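You operate a simulated robot arm through the tools that you are given. There is no shell and no other tool. Be economical: measure what you need, move in short steps, check, and stop when the job is done.

The job below is to be done with a simulated robot arm. You get a single attempt, and the scene is never put back.

## Task
Lid on the sugar bowl, jam and honey on the brown tray, then slide the tray onto the red runner. Set down upright: jam jar, honey jar.

Only the result counts: the job must be done as asked and must still hold three seconds after the hand-in. Knocking over, shifting, dropping, spilling or breaking anything else fails it. Lids that push on must go on centred and level and be pressed home; caps that screw on are set level and turned clockwise until they are tight.

## Robot
A 7-joint arm with a two-finger parallel gripper, fixed in place. Base frame: the origin is at the foot of the arm, x ahead of it, y to its left, z up; the work surface is at about z = 0. Lengths are in mm, angles in degrees, forces in N, time in s.
With the tool pointing down near the work surface it reaches from about 220 to 580 mm from the base axis. Its first joint turns from -66.0 to 66.0 degrees. Payload 2.5 kg.
Tool frame: the origin (TCP) lies between the finger pads and is the grasp point; the fingertips stand 23 mm ahead of it; z points along the fingers, y is the line along which they close. The gripper opens to 94 mm. The fingers are 38 mm wide and 10 mm thick; the gripper's body (54 by 96 mm) begins 39 mm behind the TCP.
Orientation is told as [roll, pitch, yaw] about the base's x, y, z axes, in that order, counted from this pose: with the fingers straight down and closing along the base's y, the tool's x points along the base's -x, its y along +y and its z along -z.

## Interface
- The arm moves only by the tool jog_arm. Its argument "series" is a list of rows, each an object of numbers (a shift or turn left out is 0, a gripper value left out holds the last): "dx", "dy", "dz": the shift along the base's x, y, z in mm; "rx", "ry", "rz": the turn, a rotation vector about the base's x, y, z in degrees; "grip": the opening in per cent of the stroke, from 0 (shut) to 100 (fully open). In form: [{"dx": .., "dy": .., "dz": .., "rx": .., "ry": .., "rz": .., "grip": ..}, ...]. A call has 1 to 12 rows; each row shifts and turns the commanded pose from where the row before left it. A row lasts 0.2 s, in which the tool goes at most 50 mm and 8.6 degrees; a call with a longer step from one row to the next is refused whole, and so is a gripper value outside its range. Where a pose cannot be reached the arm comes as near as it can. A force on the tool above 70 N (or 10 N above the force at the start of the call, whichever is more), or a blocked arm, ends the call early, and 0.2 s more pass. The fingers move at their own pace (about 108 mm/s each) and stop on an object; they squeeze with about 35 N. The grip force told is the motor's: it shows also when the fingers shut on nothing. Time passes only in rows, and 0.2 s behind the last, so rows that do not move let the fingers close. The reply holds the time, the measured pose of the TCP, the force on the tool along the base axes, the opening and the grip force, in the units named above and with some noise, with the torque about the TCP (base axes, N m) and any sound that the robot's microphone picked up, and new pictures: "views" is both (left out), scene, wrist or none.
- Cameras (640 x 400 px; columns grow to the right, rows downward): "scene" is fixed at [105.2, -402.1, 538]; the picture's right is [0.91, -0.42, 0.00], its down [-0.26, -0.57, -0.78] and it looks along [0.33, 0.71, -0.62] (base axes); focal length 289 px, centre (320, 200). "wrist" rides on the gripper at [86, 16, -75] in the tool frame; the picture's right is [-0.18, 0.98, 0.00], its down [-0.58, -0.11, -0.81] and it looks along [-0.79, -0.15, 0.59] (tool axes); focal length 243 px, centre (320, 200). There is no depth. A picture from a camera that has moved, and an enlarged one, comes with that camera's place and axes in the base frame and with its lens.
- close_up(camera, box): a new picture of the part [left, top, right, bottom] of that camera's present view, enlarged. It takes no simulated time.
- job_done(): hands the job in; it is judged then, once.

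Work in short steps. Places have to be worked out from the pictures, the camera data and where the tool is seen: move nearer, look again, correct. Check each grasp and each placing, and mend what went wrong. You have 120 turns and 200 pictures in all, those below and enlarged ones among them. Open the gripper and draw the arm clear of the work before you hand the job in, unless the task says otherwise; then end with one line.

The tools are called after "Emit:" as name(argument=value, ...) on one line, values as JSON. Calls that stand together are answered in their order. jog_arm: Moves the arm, as the interface text tells. Its arguments: {"type":"object","properties":{"series":{"type":"array","items":{"type":"object","properties":{"dx":{"type":"number"},"dy":{"type":"number"},"dz":{"type":"number"},"rx":{"type":"number"},"ry":{"type":"number"},"rz":{"type":"number"},"grip":{"type":"number"}}}},"views":{"type":"string","enum":["both","scene","wrist","none"]}},"required":["series"]} The other tools are called the same way: close_up (camera, box) takes an enlarged picture of a part of a camera's view; job_done () hands the job in.

At the start:

```text
time: 0.0
tool_pos: [354.9, 102.0, 272.0]
tool_rot: [0.1, 0.0, 0.0]
force: [-0.6, 0.6, 0.7]
wrist_torque: [0.01, 0.02, -0.01]
opening: 94.1
gripper_force: 0.1
```

scene: 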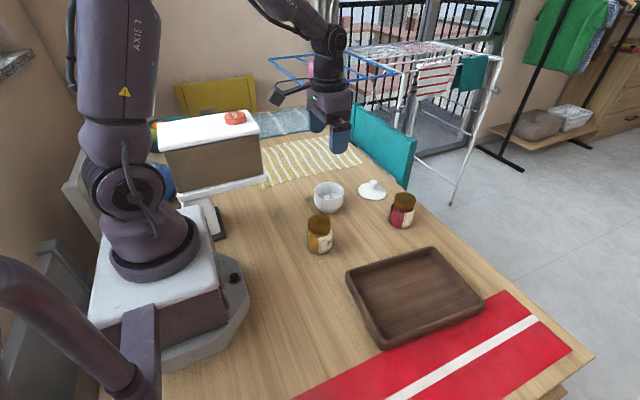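
wrist: 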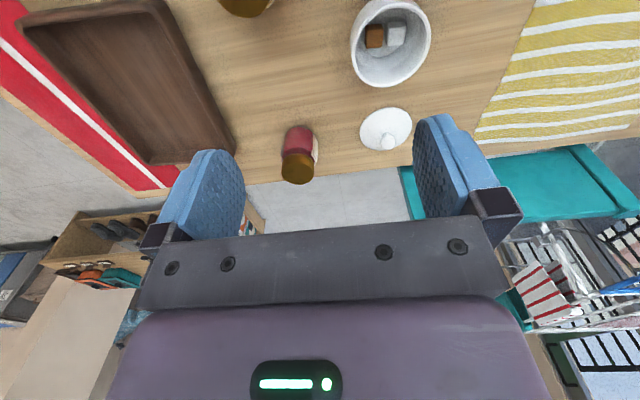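

The lid looks to be near (550,180), the bowl near (390,170), the jam near (557,43), the honey near (318,57) and the tray centre near (420,-163). I'll move above the lid for a better look.

Emit:
jog_arm(series=[{"dx": 36, "dy": 15, "dz": -20}, {"dx": 36, "dy": 15, "dz": -20}, {"dx": 36, "dy": 15, "dz": -20}, {"dx": 36, "dy": 15, "dz": -20}, {"dx": 36, "dy": 16, "dz": -20}, {}])

Emit:
close_up(camera="scene", box=[280, 160, 440, 260])

```text
time: 1.4
tool_pos: [534.6, 176.4, 170.0]
tool_rot: [0.0, 0.1, 0.0]
force: [0.0, 0.6, 0.0]
wrist_torque: [0.02, 0.01, -0.01]
opening: 94.2
gripper_force: 0.1
camera wrist: at [449.7, 192.6, 245.5], right [0.18, 0.98, 0.0], down [0.58, -0.11, 0.81], along [0.79, -0.15, -0.59], focal length 243 px, centre (320, 200)
```

scene: 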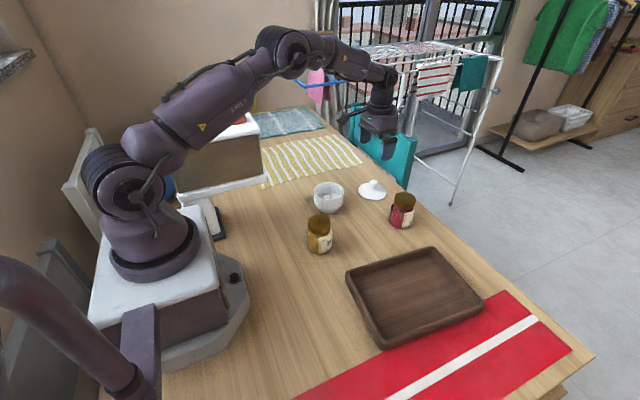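
wrist: 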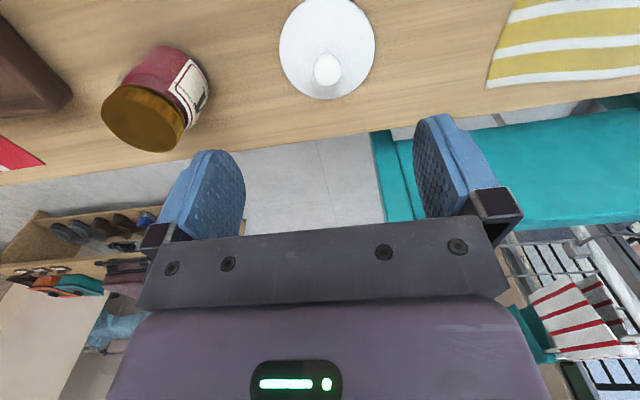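

```text
4.00 times, centred on (360, 210) of scene
camera zoom: at [105.2, -402.1, 538.0], right [0.91, -0.42, 0.0], down [-0.26, -0.57, -0.78], along [0.33, 0.71, -0.62], focal length 1157 px, centre (160, 160)
```

zoom: 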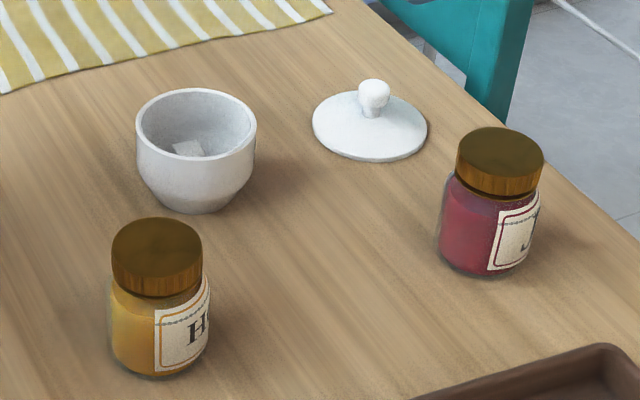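

The lid centre is about (546,179) and its knob top is roughly 40 mm up. I'll descend partway and check.

Emit:
jog_arm(series=[{"dx": 6, "dy": 1, "dz": -25, "grip": 70}, {"dx": 5, "dy": 1, "dz": -35}, {"dz": -25}, {}])

Emit:
close_up(camera="scene", box=[330, 140, 430, 202])

```text
time: 2.4
tool_pos: [545.0, 179.2, 85.6]
tool_rot: [-0.1, 0.0, 0.0]
force: [-0.7, -0.5, 0.4]
wrist_torque: [0.03, 0.02, 0.02]
opening: 65.9
gripper_force: 0.1
camera wrist: at [459.3, 195.2, 159.6], right [0.18, 0.98, 0.0], down [0.58, -0.11, 0.81], along [0.79, -0.15, -0.59], focal length 243 px, centre (320, 200)
```

scene: 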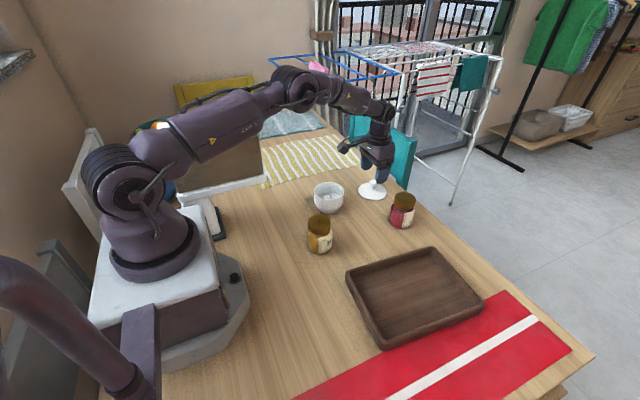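
wrist: 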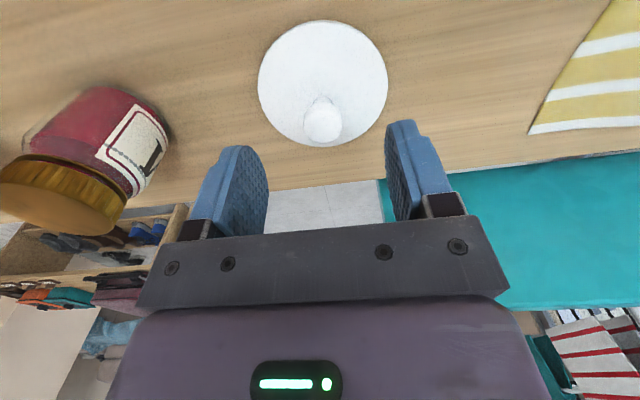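

```text
6.40 times, centred on (380, 171) of scene
camera zoom: at [105.2, -402.1, 538.0], right [0.91, -0.42, 0.0], down [-0.26, -0.57, -0.78], along [0.33, 0.71, -0.62], focal length 1850 px, centre (-64, 386)
```

zoom: 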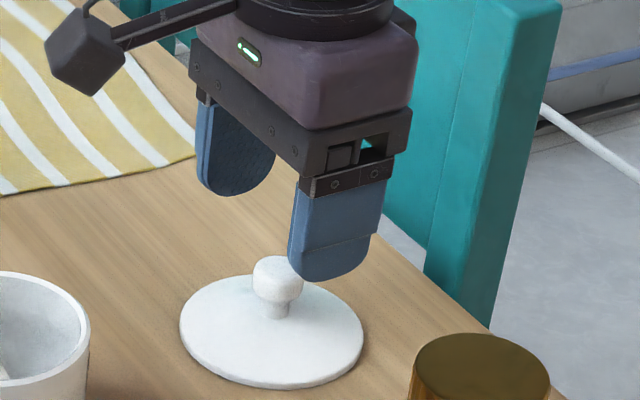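

Refined, the lid centre is about (551,179), with the knob centre near z≈30. I'll descend to TCP z≈38 and check before closing.

Emit:
jog_arm(series=[{"dx": 3, "dz": -15}, {"dx": 3, "dz": -15}, {"dz": -16}, {}])

Emit:
close_up(camera="scene", box=[330, 150, 410, 200])

```text
time: 3.4
tool_pos: [552.8, 180.0, 40.6]
tool_rot: [0.0, 0.0, 0.1]
force: [0.0, 0.4, 0.1]
wrist_torque: [-0.04, 0.02, -0.02]
opening: 65.8
gripper_force: 0.2
camera wrist: at [465.8, 195.9, 114.9], right [0.18, 0.98, 0.0], down [0.58, -0.11, 0.81], along [0.79, -0.15, -0.59], focal length 243 px, centre (320, 200)
```

scene: 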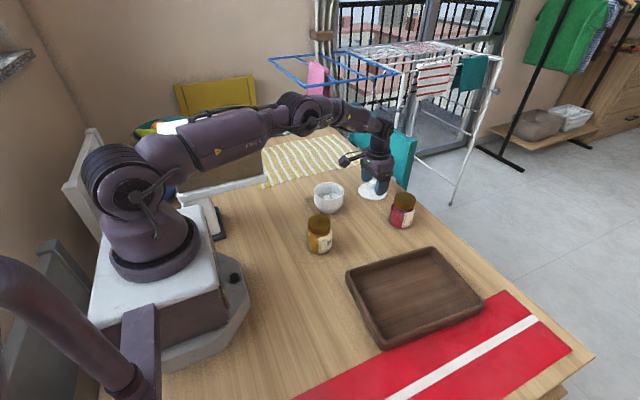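
wrist: 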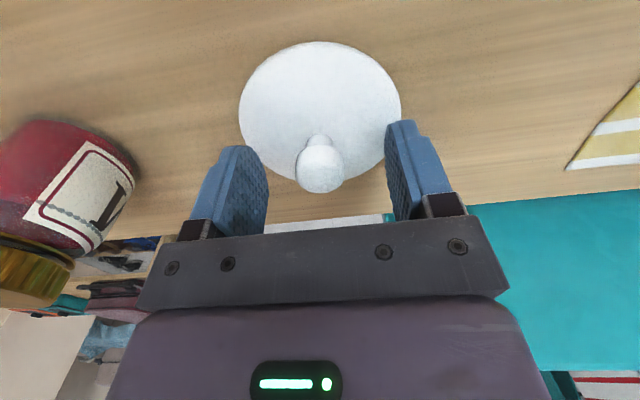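

```text
8.00 times, centred on (370, 175) of scene
camera zoom: at [105.2, -402.1, 538.0], right [0.91, -0.42, 0.0], down [-0.26, -0.57, -0.78], along [0.33, 0.71, -0.62], focal length 2313 px, centre (-80, 400)
```

zoom: 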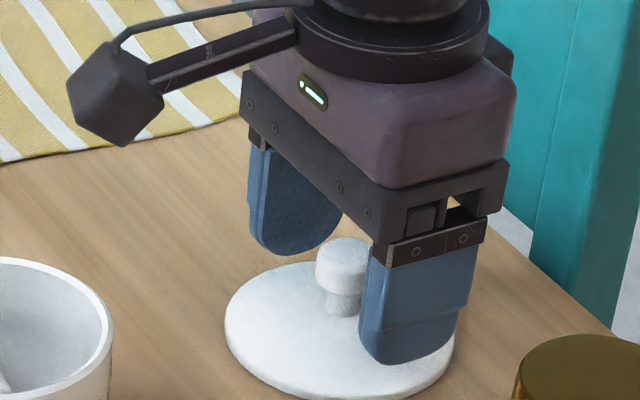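

The knob is centred between the fingers at about z≈32. I'll drop 3 mm and close gently.

Emit:
jog_arm(series=[{"dz": -3}, {"grip": 0}, {}, {}], views="wrist")

```text
time: 4.4
tool_pos: [551.2, 178.8, 37.4]
tool_rot: [-0.1, 0.0, 0.0]
force: [0.0, 1.1, 0.6]
wrist_torque: [-0.02, 0.01, 0.0]
opening: 20.5
gripper_force: 35.3
camera wrist: at [465.5, 195.9, 112.5], right [0.18, 0.98, 0.0], down [0.58, -0.11, 0.81], along [0.79, -0.15, -0.59], focal length 243 px, centre (320, 200)
```

wrist: 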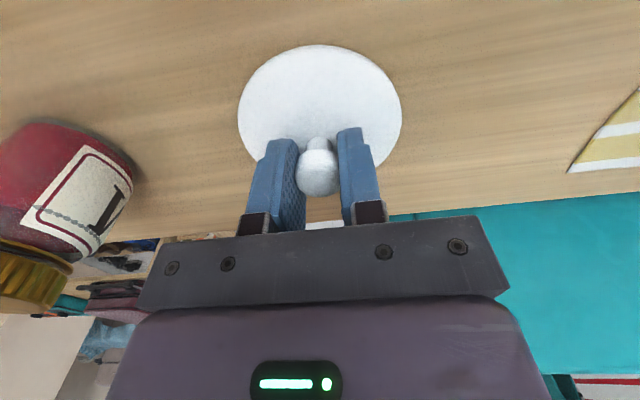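

The knob is gripped at 20.5 mm. I'll lift and move toward the bowl, stopping where the wrist camera can see the bowl rim.

Emit:
jog_arm(series=[{"dz": 20}, {"dz": 40}, {"dz": 40}, {"dx": -35, "dy": -4, "dz": 10}, {"dx": -36, "dy": -4}, {}])

Emit:
close_up(camera="scene", box=[290, 140, 390, 220])

Emit:
close_up(camera="wrist", box=[220, 0, 460, 160])

```text
time: 5.8
tool_pos: [480.3, 173.4, 146.7]
tool_rot: [0.0, 0.0, 0.0]
force: [0.4, -0.2, -1.3]
wrist_torque: [0.01, 0.0, 0.0]
opening: 20.7
gripper_force: 34.7
camera wrist: at [394.2, 189.9, 221.4], right [0.18, 0.98, 0.0], down [0.58, -0.11, 0.81], along [0.79, -0.15, -0.59], focal length 243 px, centre (320, 200)
```

scene: 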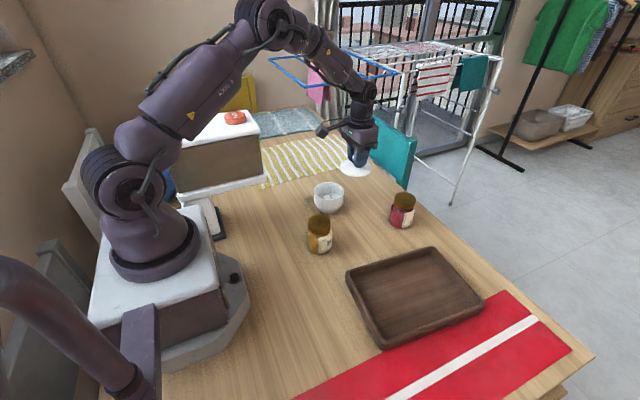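
wrist: 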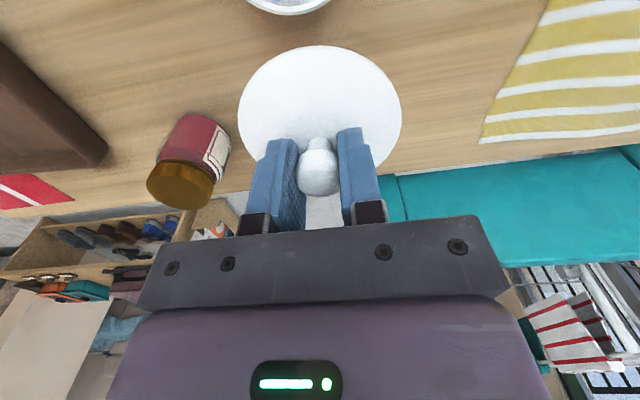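

```text
5.00 times, centred on (340, 180) of scene
camera zoom: at [105.2, -402.1, 538.0], right [0.91, -0.42, 0.0], down [-0.26, -0.57, -0.78], along [0.33, 0.71, -0.62], focal length 1446 px, centre (220, 300)
```

zoom: 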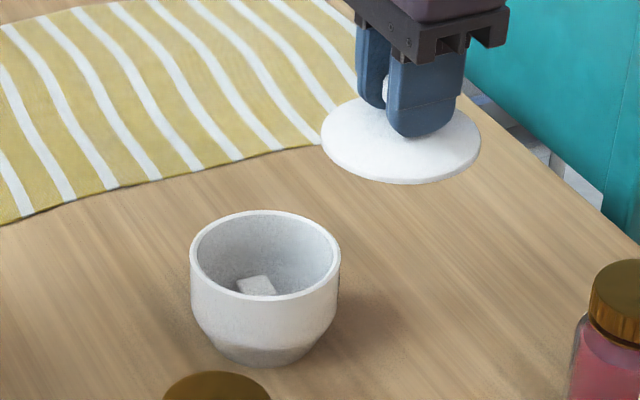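

```text
2.50 times, centred on (340, 80) of wrist
camera zoom: at [394.2, 189.9, 221.4], right [0.18, 0.98, 0.0], down [0.58, -0.11, 0.81], along [0.79, -0.15, -0.59], focal length 606 px, centre (270, 500)
```

zoom: 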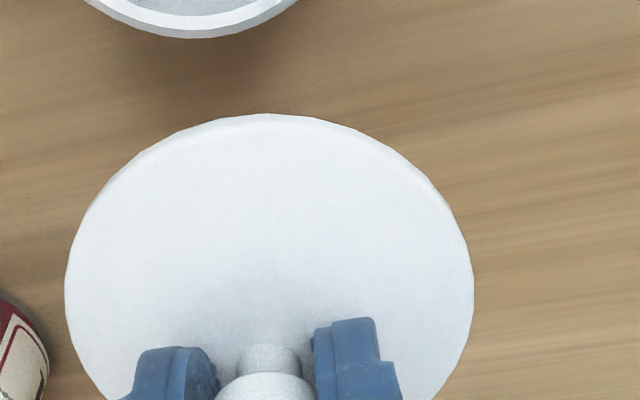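

Scene and wrist views agree: the bowl centre is about (397.5,172.5) with its rim at z≈60. I'll bring the lid over it at z≈115 and verify.

Emit:
jog_arm(series=[{"dx": -40}, {"dx": -30, "dy": -1}, {"dx": -13, "dz": -15}, {"dz": -14}, {}, {}], views="wrist")

Emit:
close_up(camera="scene", box=[290, 150, 370, 220])

```text
time: 7.2
tool_pos: [396.7, 172.0, 119.1]
tool_rot: [0.0, 0.0, 0.0]
force: [-0.7, 0.5, -0.3]
wrist_torque: [-0.01, 0.0, -0.01]
opening: 20.7
gripper_force: 35.0
camera wrist: at [311.3, 187.8, 193.4], right [0.18, 0.98, 0.0], down [0.58, -0.11, 0.81], along [0.79, -0.15, -0.59], focal length 243 px, centre (320, 200)
```

wrist: 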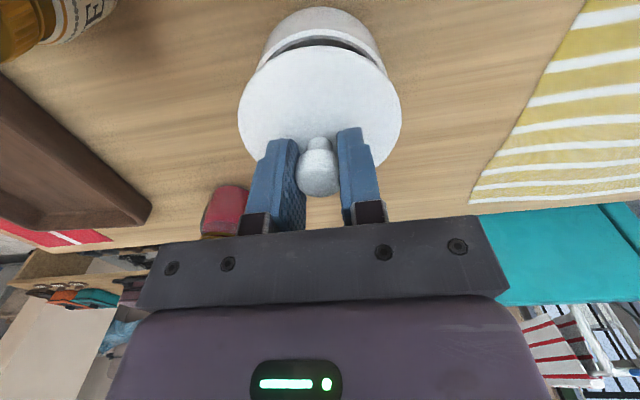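

```text
5.71 times, centred on (330, 185) of scene
camera zoom: at [105.2, -402.1, 538.0], right [0.91, -0.42, 0.0], down [-0.26, -0.57, -0.78], along [0.33, 0.71, -0.62], focal length 1652 px, centre (263, 286)
```

zoom: 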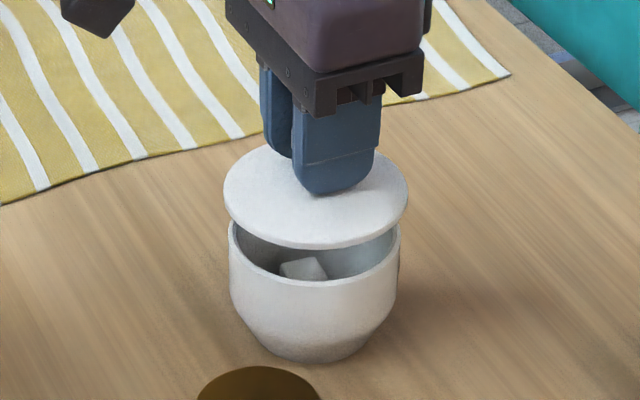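

Lid and bowl line up closely, and my estimate suggests about +1.5 mm x and +1 mm y. I'll lower to just above contact and look.

Emit:
jog_arm(series=[{"dx": 1.5, "dy": 0.8, "dz": -8}, {"dz": -7}, {}, {}], views="wrist")

Emit:
close_up(camera="scene", box=[298, 165, 362, 215])

Emit:
close_up(camera="wrist", box=[220, 0, 420, 160])

```text
time: 8.2
tool_pos: [398.2, 171.9, 104.1]
tool_rot: [-0.1, 0.0, 0.0]
force: [1.0, -0.9, 0.3]
wrist_torque: [-0.04, 0.0, 0.02]
opening: 20.4
gripper_force: 35.7
camera wrist: at [312.7, 188.6, 178.1], right [0.18, 0.98, 0.0], down [0.58, -0.11, 0.81], along [0.79, -0.15, -0.59], focal length 243 px, centre (320, 200)
```

wrist: 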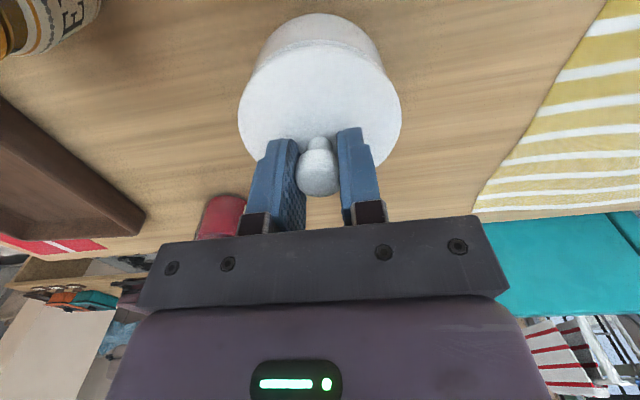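

```text
8.00 times, centred on (330, 190) of scene
camera zoom: at [105.2, -402.1, 538.0], right [0.91, -0.42, 0.0], down [-0.26, -0.57, -0.78], along [0.33, 0.71, -0.62], focal length 2313 px, centre (240, 280)
```

zoom: 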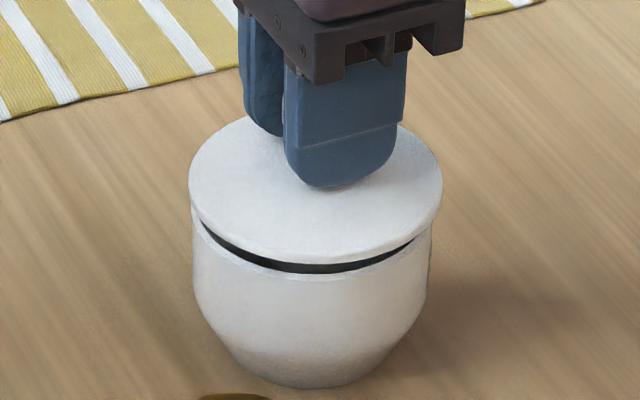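

```text
2.50 times, centred on (320, 80) of wrist
camera zoom: at [312.7, 188.6, 178.1], right [0.18, 0.98, 0.0], down [0.58, -0.11, 0.81], along [0.79, -0.15, -0.59], focal length 606 px, centre (320, 500)
```

zoom: 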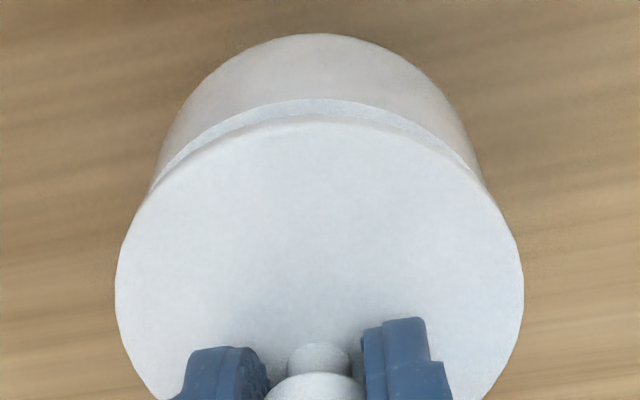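

In the close views the lid sits about 1.4 mm too far in +x. I'll correct that, then lower until contact.

Emit:
jog_arm(series=[{"dx": -1.4, "dy": -0.2}, {"dz": -3}, {"dz": -2}, {"dz": -2}, {}], views="wrist")

Emit:
close_up(camera="scene", box=[298, 165, 362, 215])

```text
time: 9.4
tool_pos: [397.6, 172.6, 95.8]
tool_rot: [0.0, -0.1, 0.1]
force: [-0.2, 0.3, -1.1]
wrist_torque: [0.04, 0.01, -0.01]
opening: 20.7
gripper_force: 34.7
camera wrist: at [311.4, 188.6, 171.1], right [0.18, 0.98, 0.0], down [0.58, -0.11, 0.81], along [0.79, -0.15, -0.59], focal length 243 px, centre (320, 200)
```

wrist: 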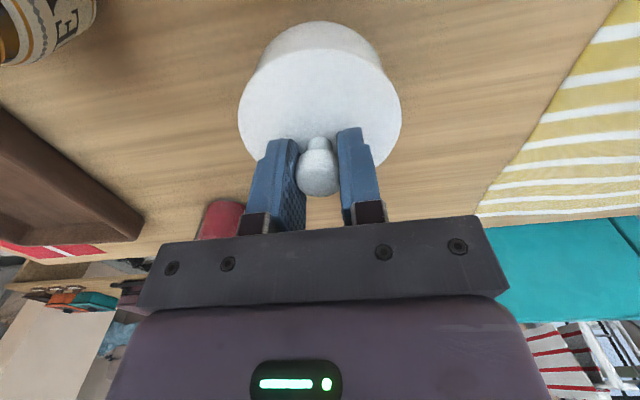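

```text
8.00 times, centred on (330, 190) of scene
camera zoom: at [105.2, -402.1, 538.0], right [0.91, -0.42, 0.0], down [-0.26, -0.57, -0.78], along [0.33, 0.71, -0.62], focal length 2313 px, centre (240, 280)
```

zoom: 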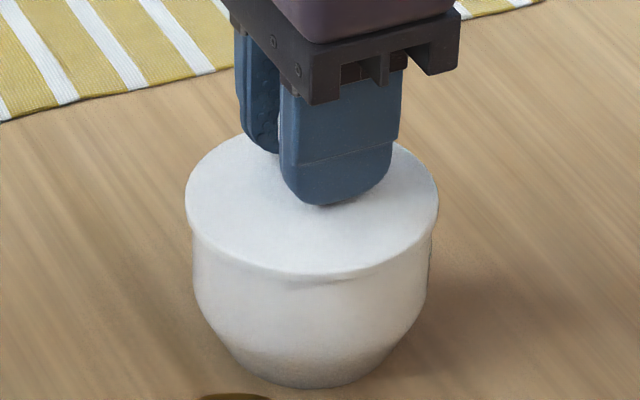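

Centred now (lid cols 186–438, bowl 192–432) and not yet touching. I'll keep lowering 2 mm at a time until I feel contact.

Emit:
jog_arm(series=[{"dz": -1.5}, {"dz": -1.5}, {"dz": -1.5}, {}], views="none")

Emit:
close_up(camera="scene", box=[298, 165, 362, 215])

```text
time: 10.4
tool_pos: [398.4, 172.4, 93.8]
tool_rot: [0.2, -0.2, -0.1]
force: [-7.1, -6.0, 38.1]
wrist_torque: [-0.47, 0.14, 0.0]
opening: 20.5
gripper_force: 35.1
heard: snap
```

```text
8.00 times, centred on (330, 190) of scene
camera zoom: at [105.1, -402.2, 538.0], right [0.91, -0.42, 0.0], down [-0.26, -0.57, -0.78], along [0.33, 0.71, -0.62], focal length 2313 px, centre (240, 280)
```

zoom: 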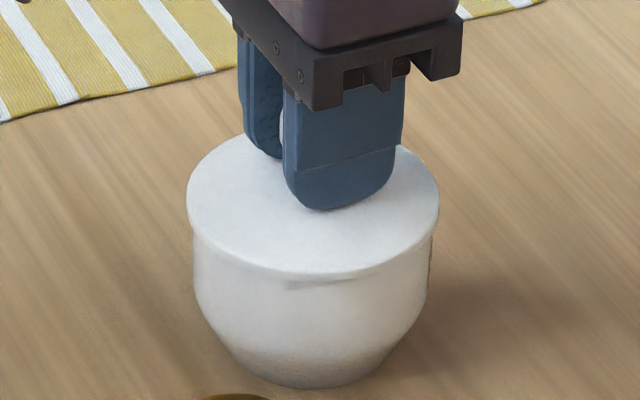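

A snap was heard with 38 N down and the lid looks seated. I'll relax the load and open the gripper.

Emit:
jog_arm(series=[{"dz": 1.5}, {"dx": -0.5, "dz": 1}, {}], views="none")

```text
time: 11.2
tool_pos: [395.2, 172.9, 93.9]
tool_rot: [-0.1, 0.3, 0.0]
force: [2.1, 1.0, 0.0]
wrist_torque: [0.12, -0.31, 0.0]
opening: 20.5
gripper_force: 35.2
```

Emit:
jog_arm(series=[{"grip": 40}, {}, {"dz": 15}, {"dz": 40}, {"dz": 40, "grip": 100}, {}])

Emit:
close_up(camera="scene", box=[290, 160, 430, 260])

```text
time: 12.6
tool_pos: [394.2, 173.1, 191.1]
tool_rot: [0.1, 0.1, 0.0]
force: [0.5, 0.2, 0.0]
wrist_torque: [-0.02, 0.01, 0.01]
opening: 94.1
gripper_force: 0.1
camera wrist: at [308.6, 188.3, 266.7], right [0.18, 0.98, 0.0], down [0.58, -0.11, 0.81], along [0.79, -0.15, -0.59], focal length 243 px, centre (320, 200)
```

scene: 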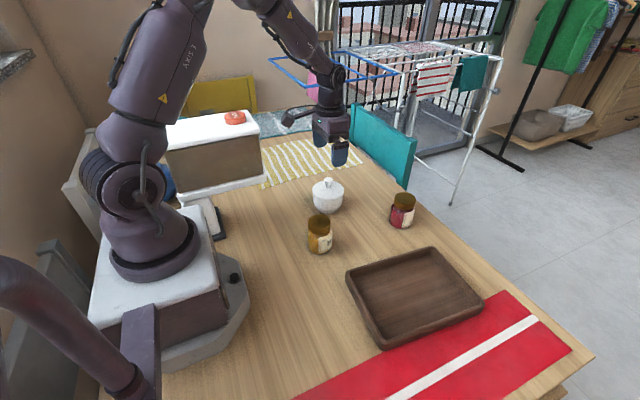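
wrist: 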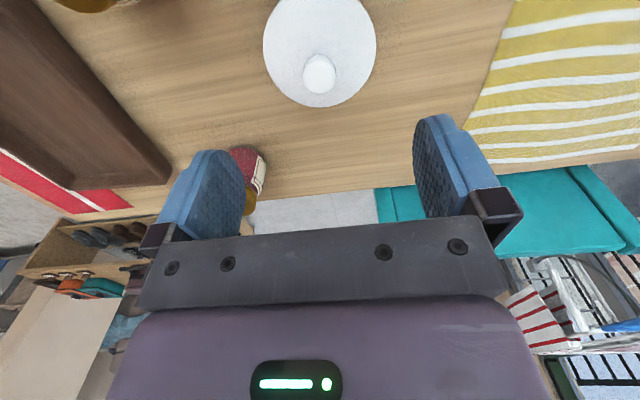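

```text
4.00 times, centred on (360, 210) of scene
camera zoom: at [105.2, -402.1, 538.0], right [0.91, -0.42, 0.0], down [-0.26, -0.57, -0.78], along [0.33, 0.71, -0.62], focal length 1157 px, centre (160, 160)
```

zoom: 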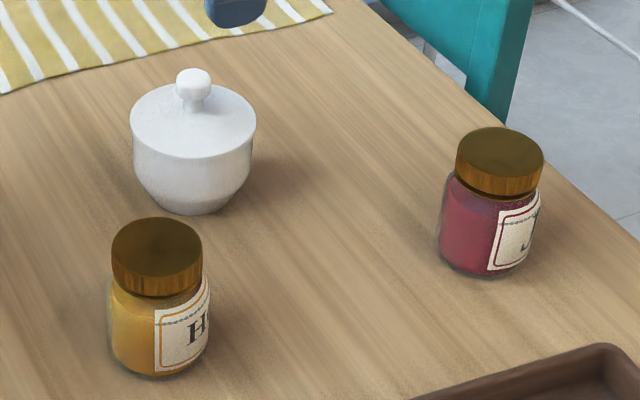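

The lid is centred and the scene undisturbed. Next is the jam, estimated at (553,35) and about 78 mm tall, so I'll move above it.

Emit:
jog_arm(series=[{"dx": 30, "dy": -27, "dz": -6}, {"dx": 30, "dy": -27, "dz": -6}, {"dx": 30, "dy": -27, "dz": -6}, {"dx": 30, "dy": -28, "dz": -6}, {"dx": 30, "dy": -28, "dz": -6}, {}])

Emit:
close_up(camera="scene", box=[300, 160, 364, 214])

```text
time: 14.0
tool_pos: [547.9, 34.1, 158.1]
tool_rot: [0.1, 0.1, 0.0]
force: [-0.2, -0.2, 0.1]
wrist_torque: [-0.03, 0.0, 0.02]
opening: 93.8
gripper_force: 0.1
camera wrist: at [462.0, 50.1, 233.2], right [0.18, 0.98, 0.0], down [0.58, -0.11, 0.81], along [0.79, -0.15, -0.59], focal length 243 px, centre (320, 200)
```

scene: 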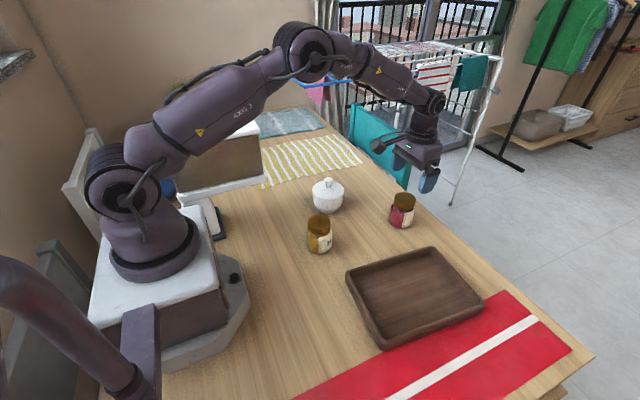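
wrist: 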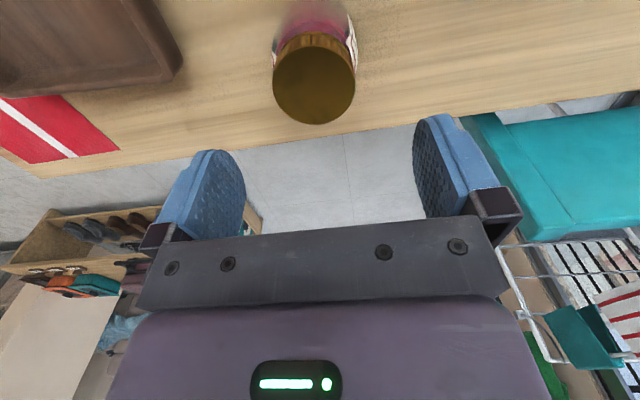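

```text
7.41 times, centred on (332, 187) of scene
camera zoom: at [105.2, -402.1, 538.0], right [0.91, -0.42, 0.0], down [-0.26, -0.57, -0.78], along [0.33, 0.71, -0.62], focal length 2142 px, centre (231, 296)
```

zoom: 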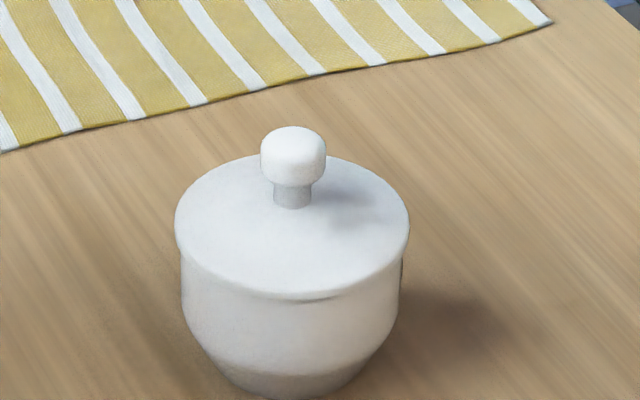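

Jam is roughly (547,32). I'll lower to just above its cap to refine.

Emit:
jog_arm(series=[{"dx": -1, "dy": -2, "dz": -20}, {"dz": -22}, {}])

Emit:
close_up(camera="scene", box=[360, 150, 456, 240])

```text
time: 14.8
tool_pos: [547.0, 32.8, 116.3]
tool_rot: [0.0, 0.0, 0.1]
force: [-0.1, 0.3, 0.2]
wrist_torque: [0.01, 0.01, -0.02]
opening: 94.1
gripper_force: 0.1
camera wrist: at [460.8, 49.0, 190.8], right [0.18, 0.98, 0.0], down [0.58, -0.11, 0.81], along [0.79, -0.15, -0.59], focal length 243 px, centre (320, 200)
```

scene: 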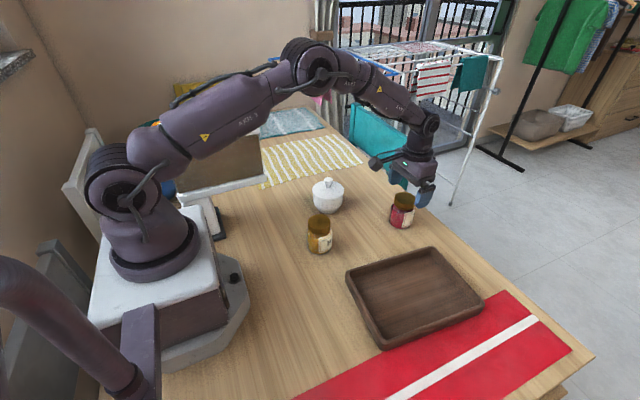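
wrist: 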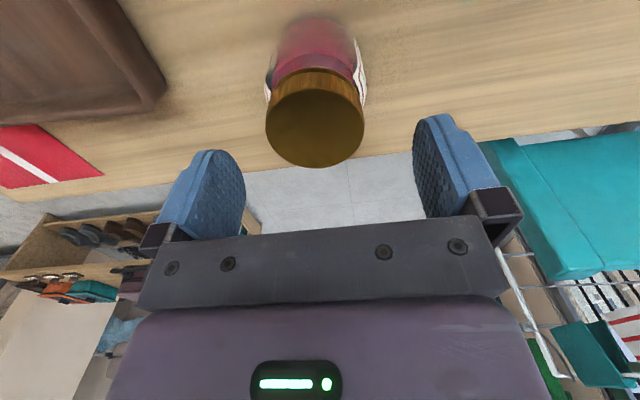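

```text
4.44 times, centred on (408, 195) of scene
camera zoom: at [105.2, -402.1, 538.0], right [0.91, -0.42, 0.0], down [-0.26, -0.57, -0.78], along [0.33, 0.71, -0.62], focal length 1285 px, centre (-71, 222)
```

zoom: 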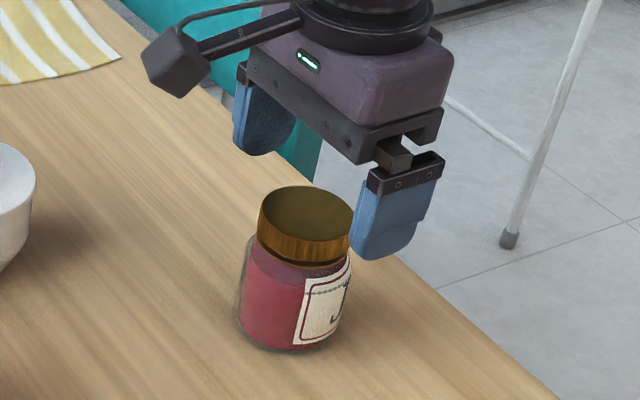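

The jam centre is about (546,31) with its cap top at z≈80. I'll descend to TCP z≈50 and grip.

Emit:
jog_arm(series=[{"dx": -1, "dy": -1.5, "dz": -22}, {"dz": -22}, {"dz": -21}, {}])

Emit:
close_up(camera="scene", box=[360, 170, 440, 240])

```text
time: 15.8
tool_pos: [543.8, 30.6, 52.3]
tool_rot: [0.0, 0.0, 0.0]
force: [-0.6, -0.6, -0.2]
wrist_torque: [-0.01, 0.0, -0.01]
opening: 94.1
gripper_force: 0.1
camera wrist: at [458.3, 47.4, 126.9], right [0.18, 0.98, 0.0], down [0.58, -0.11, 0.81], along [0.79, -0.15, -0.59], focal length 243 px, centre (320, 200)
```

scene: 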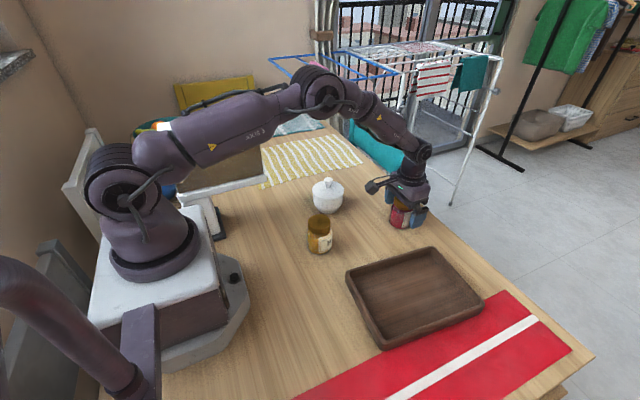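
wrist: 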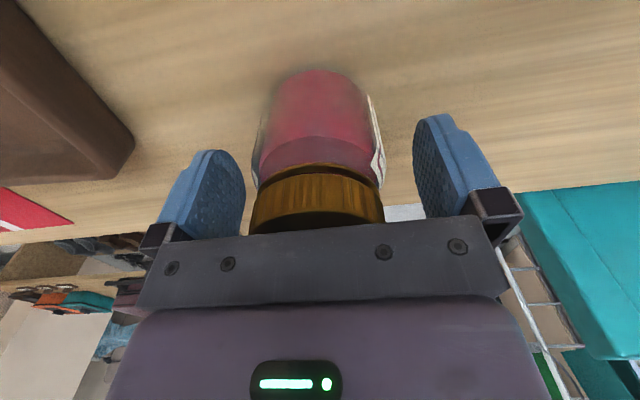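

```text
5.71 times, centred on (400, 205) of scene
camera zoom: at [105.2, -402.1, 538.0], right [0.91, -0.42, 0.0], down [-0.26, -0.57, -0.78], along [0.33, 0.71, -0.62], focal length 1652 px, centre (-137, 171)
```

zoom: 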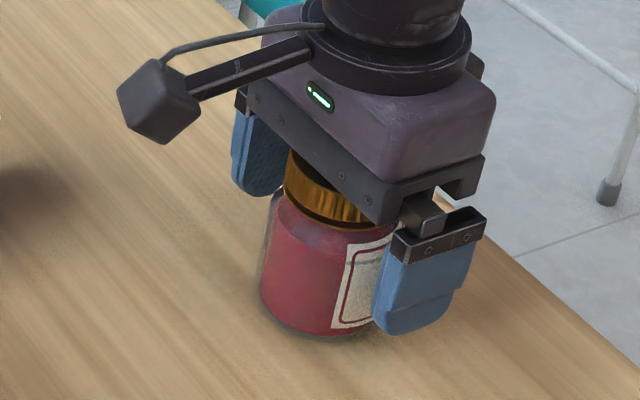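

The jar is between the fingers. I'll nudge +2 mm in x, grip, and lift.

Emit:
jog_arm(series=[{"dx": 2}, {"grip": 0}, {}, {}], views="none")

```text
time: 16.8
tool_pos: [546.1, 31.0, 52.0]
tool_rot: [0.1, 0.0, 0.0]
force: [-0.3, -0.6, 1.6]
wrist_torque: [0.08, 0.05, 0.02]
opening: 61.5
gripper_force: 34.7
```

Gripped at 61.5 mm. I'll lift and carry toward the tray.

Emit:
jog_arm(series=[{"dz": 10}, {"dz": 35}, {"dz": 45}, {"dx": -20, "dy": -40}, {"dx": -20, "dy": -40}, {"dx": -20, "dy": -40}, {}])

Emit:
close_up(camera="scene", box=[320, 180, 520, 360])

```text
time: 18.4
tool_pos: [486.6, -87.2, 141.0]
tool_rot: [0.0, -0.1, 0.0]
force: [0.3, -0.4, -0.4]
wrist_torque: [0.02, 0.01, 0.0]
opening: 61.4
gripper_force: 35.4
camera wrist: at [402.0, -71.5, 216.5], right [0.18, 0.98, 0.0], down [0.58, -0.11, 0.81], along [0.79, -0.15, -0.59], focal length 243 px, centre (320, 200)
```

scene: 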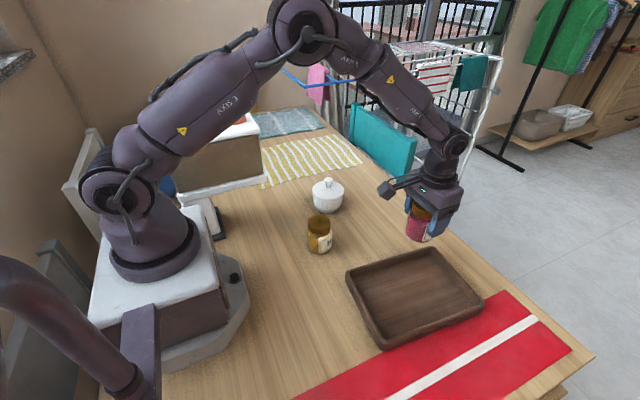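
wrist: 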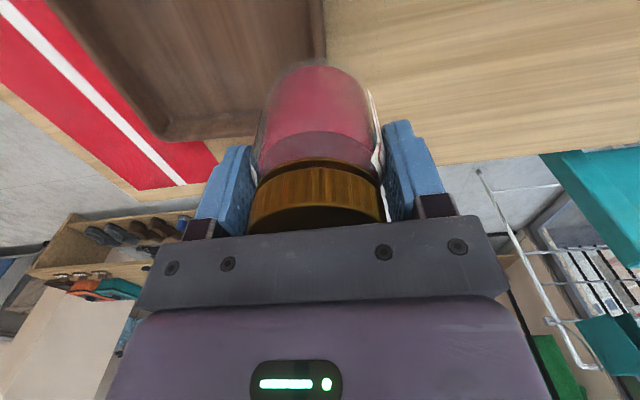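

```text
2.22 times, centred on (420, 270) of scene
camera zoom: at [105.2, -402.1, 538.0], right [0.91, -0.42, 0.0], down [-0.26, -0.57, -0.78], along [0.33, 0.71, -0.62], focal length 642 px, centre (98, 44)
```

zoom: 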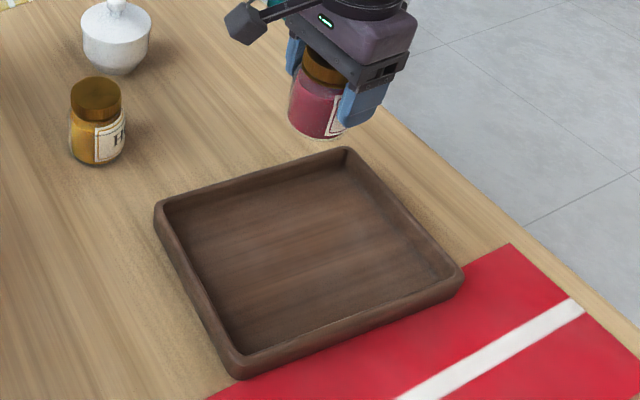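

The tray measures about x 300–540, y -80…-245, centre near (424,-162), yawed roughly -4°. I'll take the jam over (485,-173) and check from above.

Emit:
jog_arm(series=[{"dy": -43}, {"dx": -1, "dy": -42}, {"dz": -22}, {}])

Emit:
close_up(camera="scene", box=[320, 200, 500, 360])

```text
time: 19.4
tool_pos: [488.6, -174.0, 119.8]
tool_rot: [0.0, 0.0, 0.0]
force: [0.5, -0.5, -0.4]
wrist_torque: [-0.01, -0.02, 0.0]
opening: 61.5
gripper_force: 35.2
camera wrist: at [402.2, -157.8, 194.5], right [0.18, 0.98, 0.0], down [0.58, -0.11, 0.81], along [0.79, -0.15, -0.59], focal length 243 px, centre (320, 200)
```

scene: 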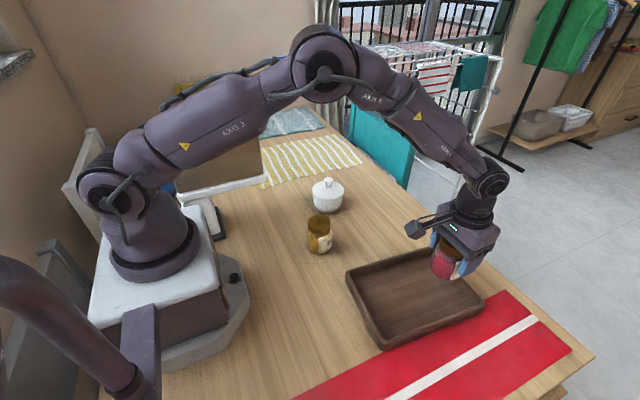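
wrist: 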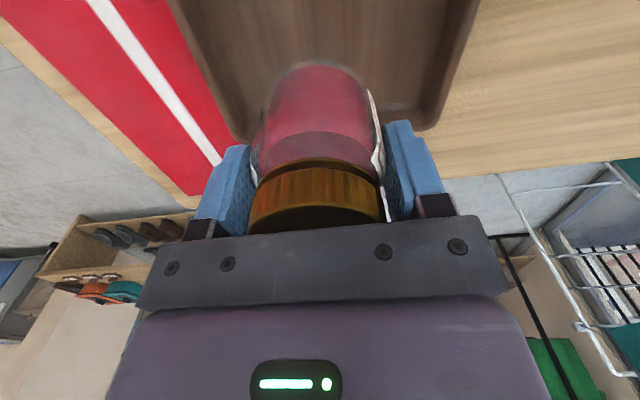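

```text
2.50 times, centred on (410, 280) of scene
camera zoom: at [105.2, -402.1, 538.0], right [0.91, -0.42, 0.0], down [-0.26, -0.57, -0.78], along [0.33, 0.71, -0.62], focal length 723 px, centre (95, 0)
```

zoom: 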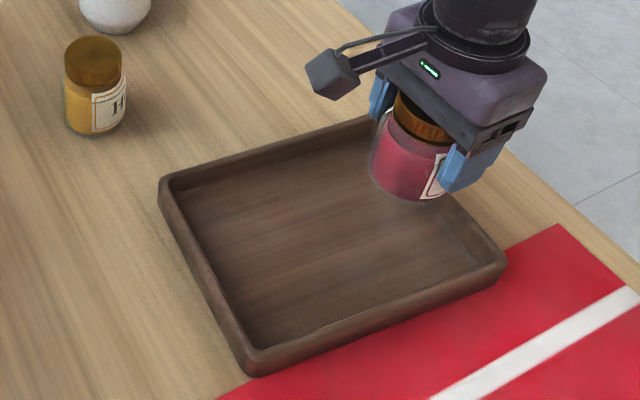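

The jar is inside the tray outline with clearance all round (tray y ≈ -84…-250 here). I'll lower, with fine steps near the floor.

Emit:
jog_arm(series=[{"dy": 1, "dz": -20}, {"dz": -20}, {"dz": -10}, {"dz": -4}, {"dz": -3}, {}])

Emit:
close_up(camera="scene", box=[380, 210, 490, 300])

```text
time: 20.8
tool_pos: [487.1, -172.5, 63.2]
tool_rot: [0.0, 0.0, 0.0]
force: [0.4, 0.3, -0.5]
wrist_torque: [0.0, -0.05, 0.01]
opening: 61.5
gripper_force: 34.6
camera wrist: at [401.0, -155.7, 138.7], right [0.18, 0.98, 0.0], down [0.58, -0.11, 0.81], along [0.79, -0.15, -0.59], focal length 243 px, centre (320, 200)
```

scene: 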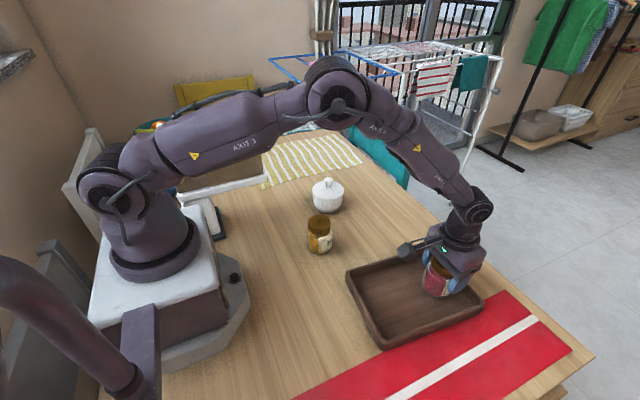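
wrist: 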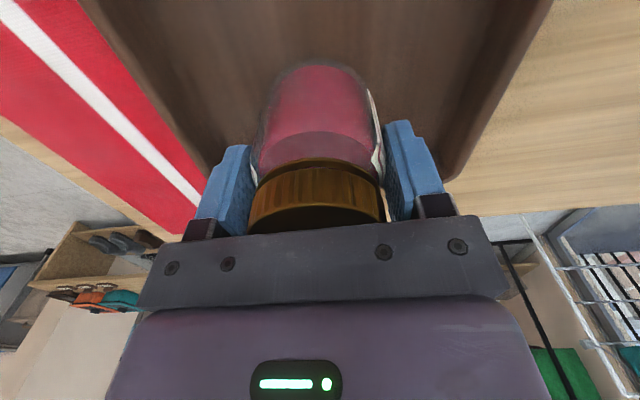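

```text
4.44 times, centred on (435, 255) of scene
camera zoom: at [105.2, -402.1, 538.0], right [0.91, -0.42, 0.0], down [-0.26, -0.57, -0.78], along [0.33, 0.71, -0.62], focal length 1285 px, centre (-191, -44)
```

zoom: 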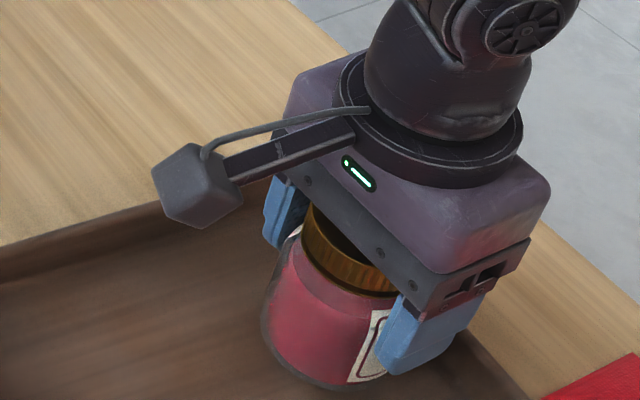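

Everything is clear and there's no contact yet at z 63. I'll lower in 1 mm steps.

Emit:
jog_arm(series=[{"dz": -1.2}, {"dz": -1.2}, {"dz": -1.2}, {}], views="none")

```text
time: 21.8
tool_pos: [486.0, -172.4, 60.2]
tool_rot: [0.0, 0.0, 0.0]
force: [0.0, -0.7, -0.9]
wrist_torque: [0.0, -0.05, -0.01]
opening: 61.3
gripper_force: 34.7
```

Emit:
jog_arm(series=[{"dz": -1}, {"dz": -1}, {}], views="none")

```text
time: 22.6
tool_pos: [485.6, -172.4, 58.0]
tool_rot: [-0.1, 0.0, 0.0]
force: [-3.1, 1.6, 2.9]
wrist_torque: [0.07, 0.14, -0.01]
opening: 61.5
gripper_force: 35.4
```

Contact at z≈58, so the floor is about 6 mm up. I'll release and rise.

Emit:
jog_arm(series=[{"dz": -0.4}, {"grip": 82}, {}, {"dz": 15}, {"dz": 40}, {"dz": 40}, {}])

Emit:
close_up(camera="scene", box=[290, 190, 490, 350])

```text
time: 24.2
tool_pos: [483.3, -172.4, 154.2]
tool_rot: [0.1, 0.1, 0.0]
force: [0.5, 0.3, -0.1]
wrist_torque: [0.01, 0.0, -0.02]
opening: 77.3
gripper_force: 0.0
camera wrist: at [398.6, -156.6, 229.3], right [0.18, 0.98, 0.0], down [0.58, -0.11, 0.81], along [0.79, -0.15, -0.59], focal length 243 px, centre (320, 200)
```

scene: 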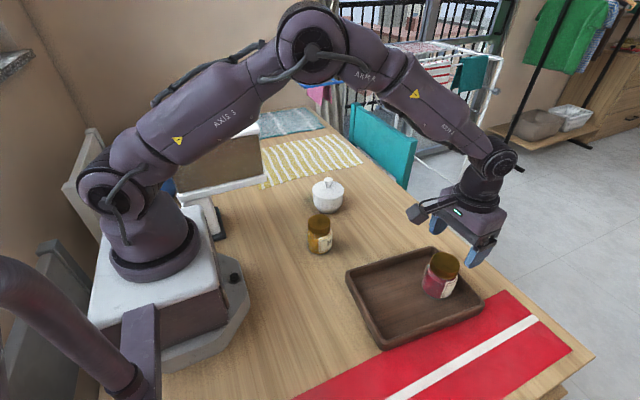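
wrist: 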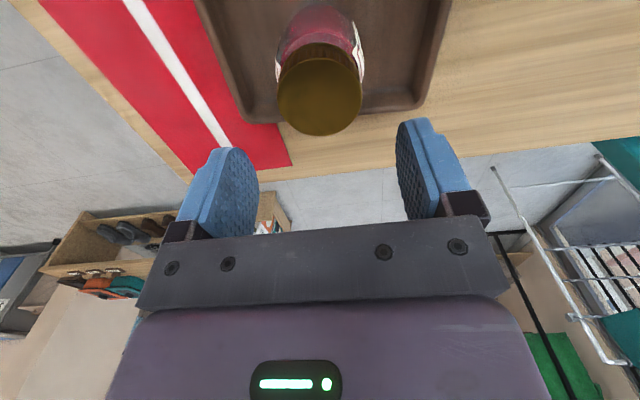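

```text
2.50 times, centred on (390, 270) of scene
camera zoom: at [105.2, -402.1, 538.0], right [0.91, -0.42, 0.0], down [-0.26, -0.57, -0.78], along [0.33, 0.71, -0.62], focal length 723 px, centre (145, 25)
```

zoom: 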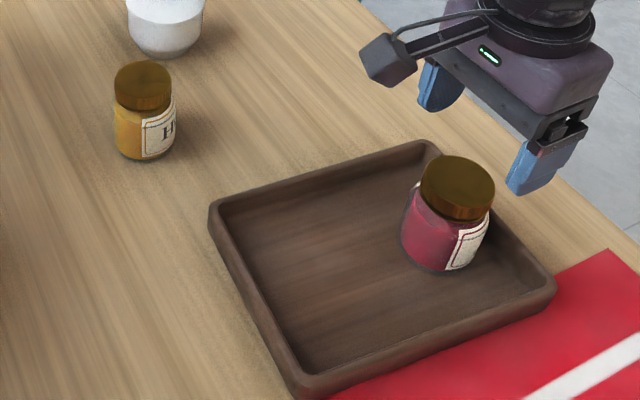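

Jam is upright in the tray. Now the honey, estimated at (314,46), so I'll move above it.

Emit:
jog_arm(series=[{"dx": -24, "dy": 31, "grip": 100}, {"dx": -24, "dy": 31}, {"dx": -24, "dy": 31}, {"dx": -24, "dy": 31}, {"dx": -24, "dy": 31}, {"dx": -24, "dy": 31}, {"dx": -24, "dy": 32}, {}])

Emit:
close_up(camera="scene", box=[280, 190, 360, 260])

```text
time: 26.0
tool_pos: [317.2, 46.3, 152.0]
tool_rot: [0.0, 0.1, 0.1]
force: [0.7, 0.3, 0.6]
wrist_torque: [-0.02, 0.0, 0.02]
opening: 94.0
gripper_force: 0.0
camera wrist: at [231.3, 61.5, 227.0], right [0.18, 0.98, 0.0], down [0.58, -0.11, 0.81], along [0.79, -0.15, -0.59], focal length 243 px, centre (320, 200)
```

scene: 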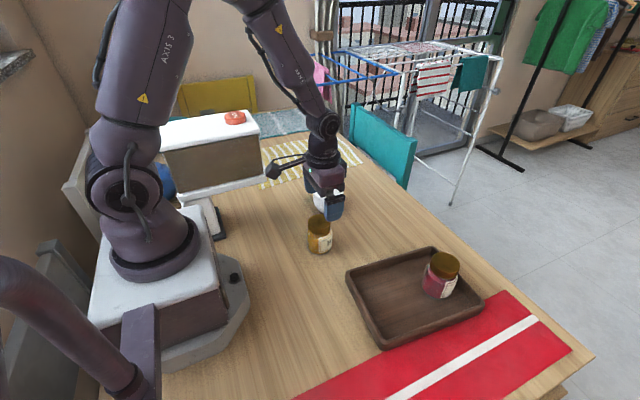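
wrist: 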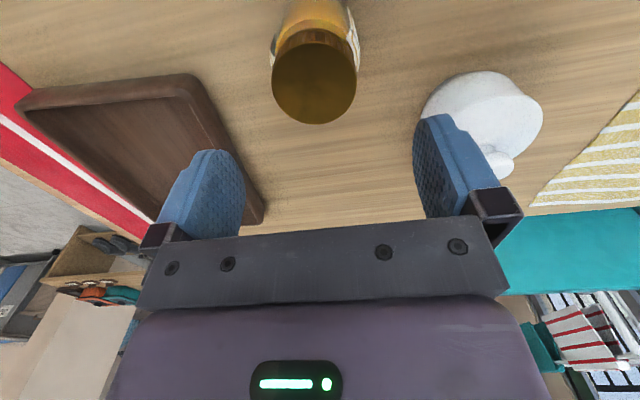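

```text
5.71 times, centred on (320, 225) of scene
camera zoom: at [105.2, -402.1, 538.0], right [0.91, -0.42, 0.0], down [-0.26, -0.57, -0.78], along [0.33, 0.71, -0.62], focal length 1652 px, centre (320, 57)
```

zoom: 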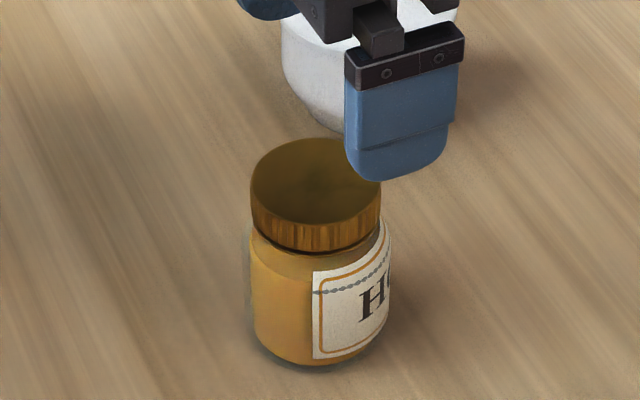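

The honey is at about (312,43). I'll descend halfway with that correction, then verify.

Emit:
jog_arm(series=[{"dx": -4, "dy": -3, "dz": -18}, {"dz": -18}, {}], views="wrist")

```text
time: 26.8
tool_pos: [314.6, 42.7, 116.9]
tool_rot: [0.0, 0.0, 0.0]
force: [0.1, 0.2, -0.1]
wrist_torque: [0.02, 0.02, -0.04]
opening: 93.9
gripper_force: 0.1
camera wrist: at [229.2, 58.0, 190.6], right [0.18, 0.98, 0.0], down [0.58, -0.11, 0.81], along [0.79, -0.15, -0.59], focal length 243 px, centre (320, 200)
```

wrist: 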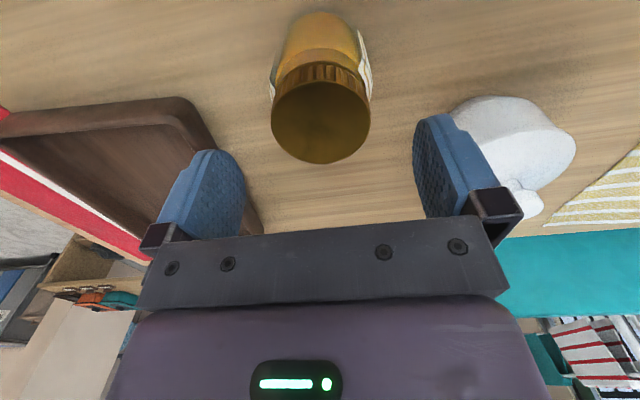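

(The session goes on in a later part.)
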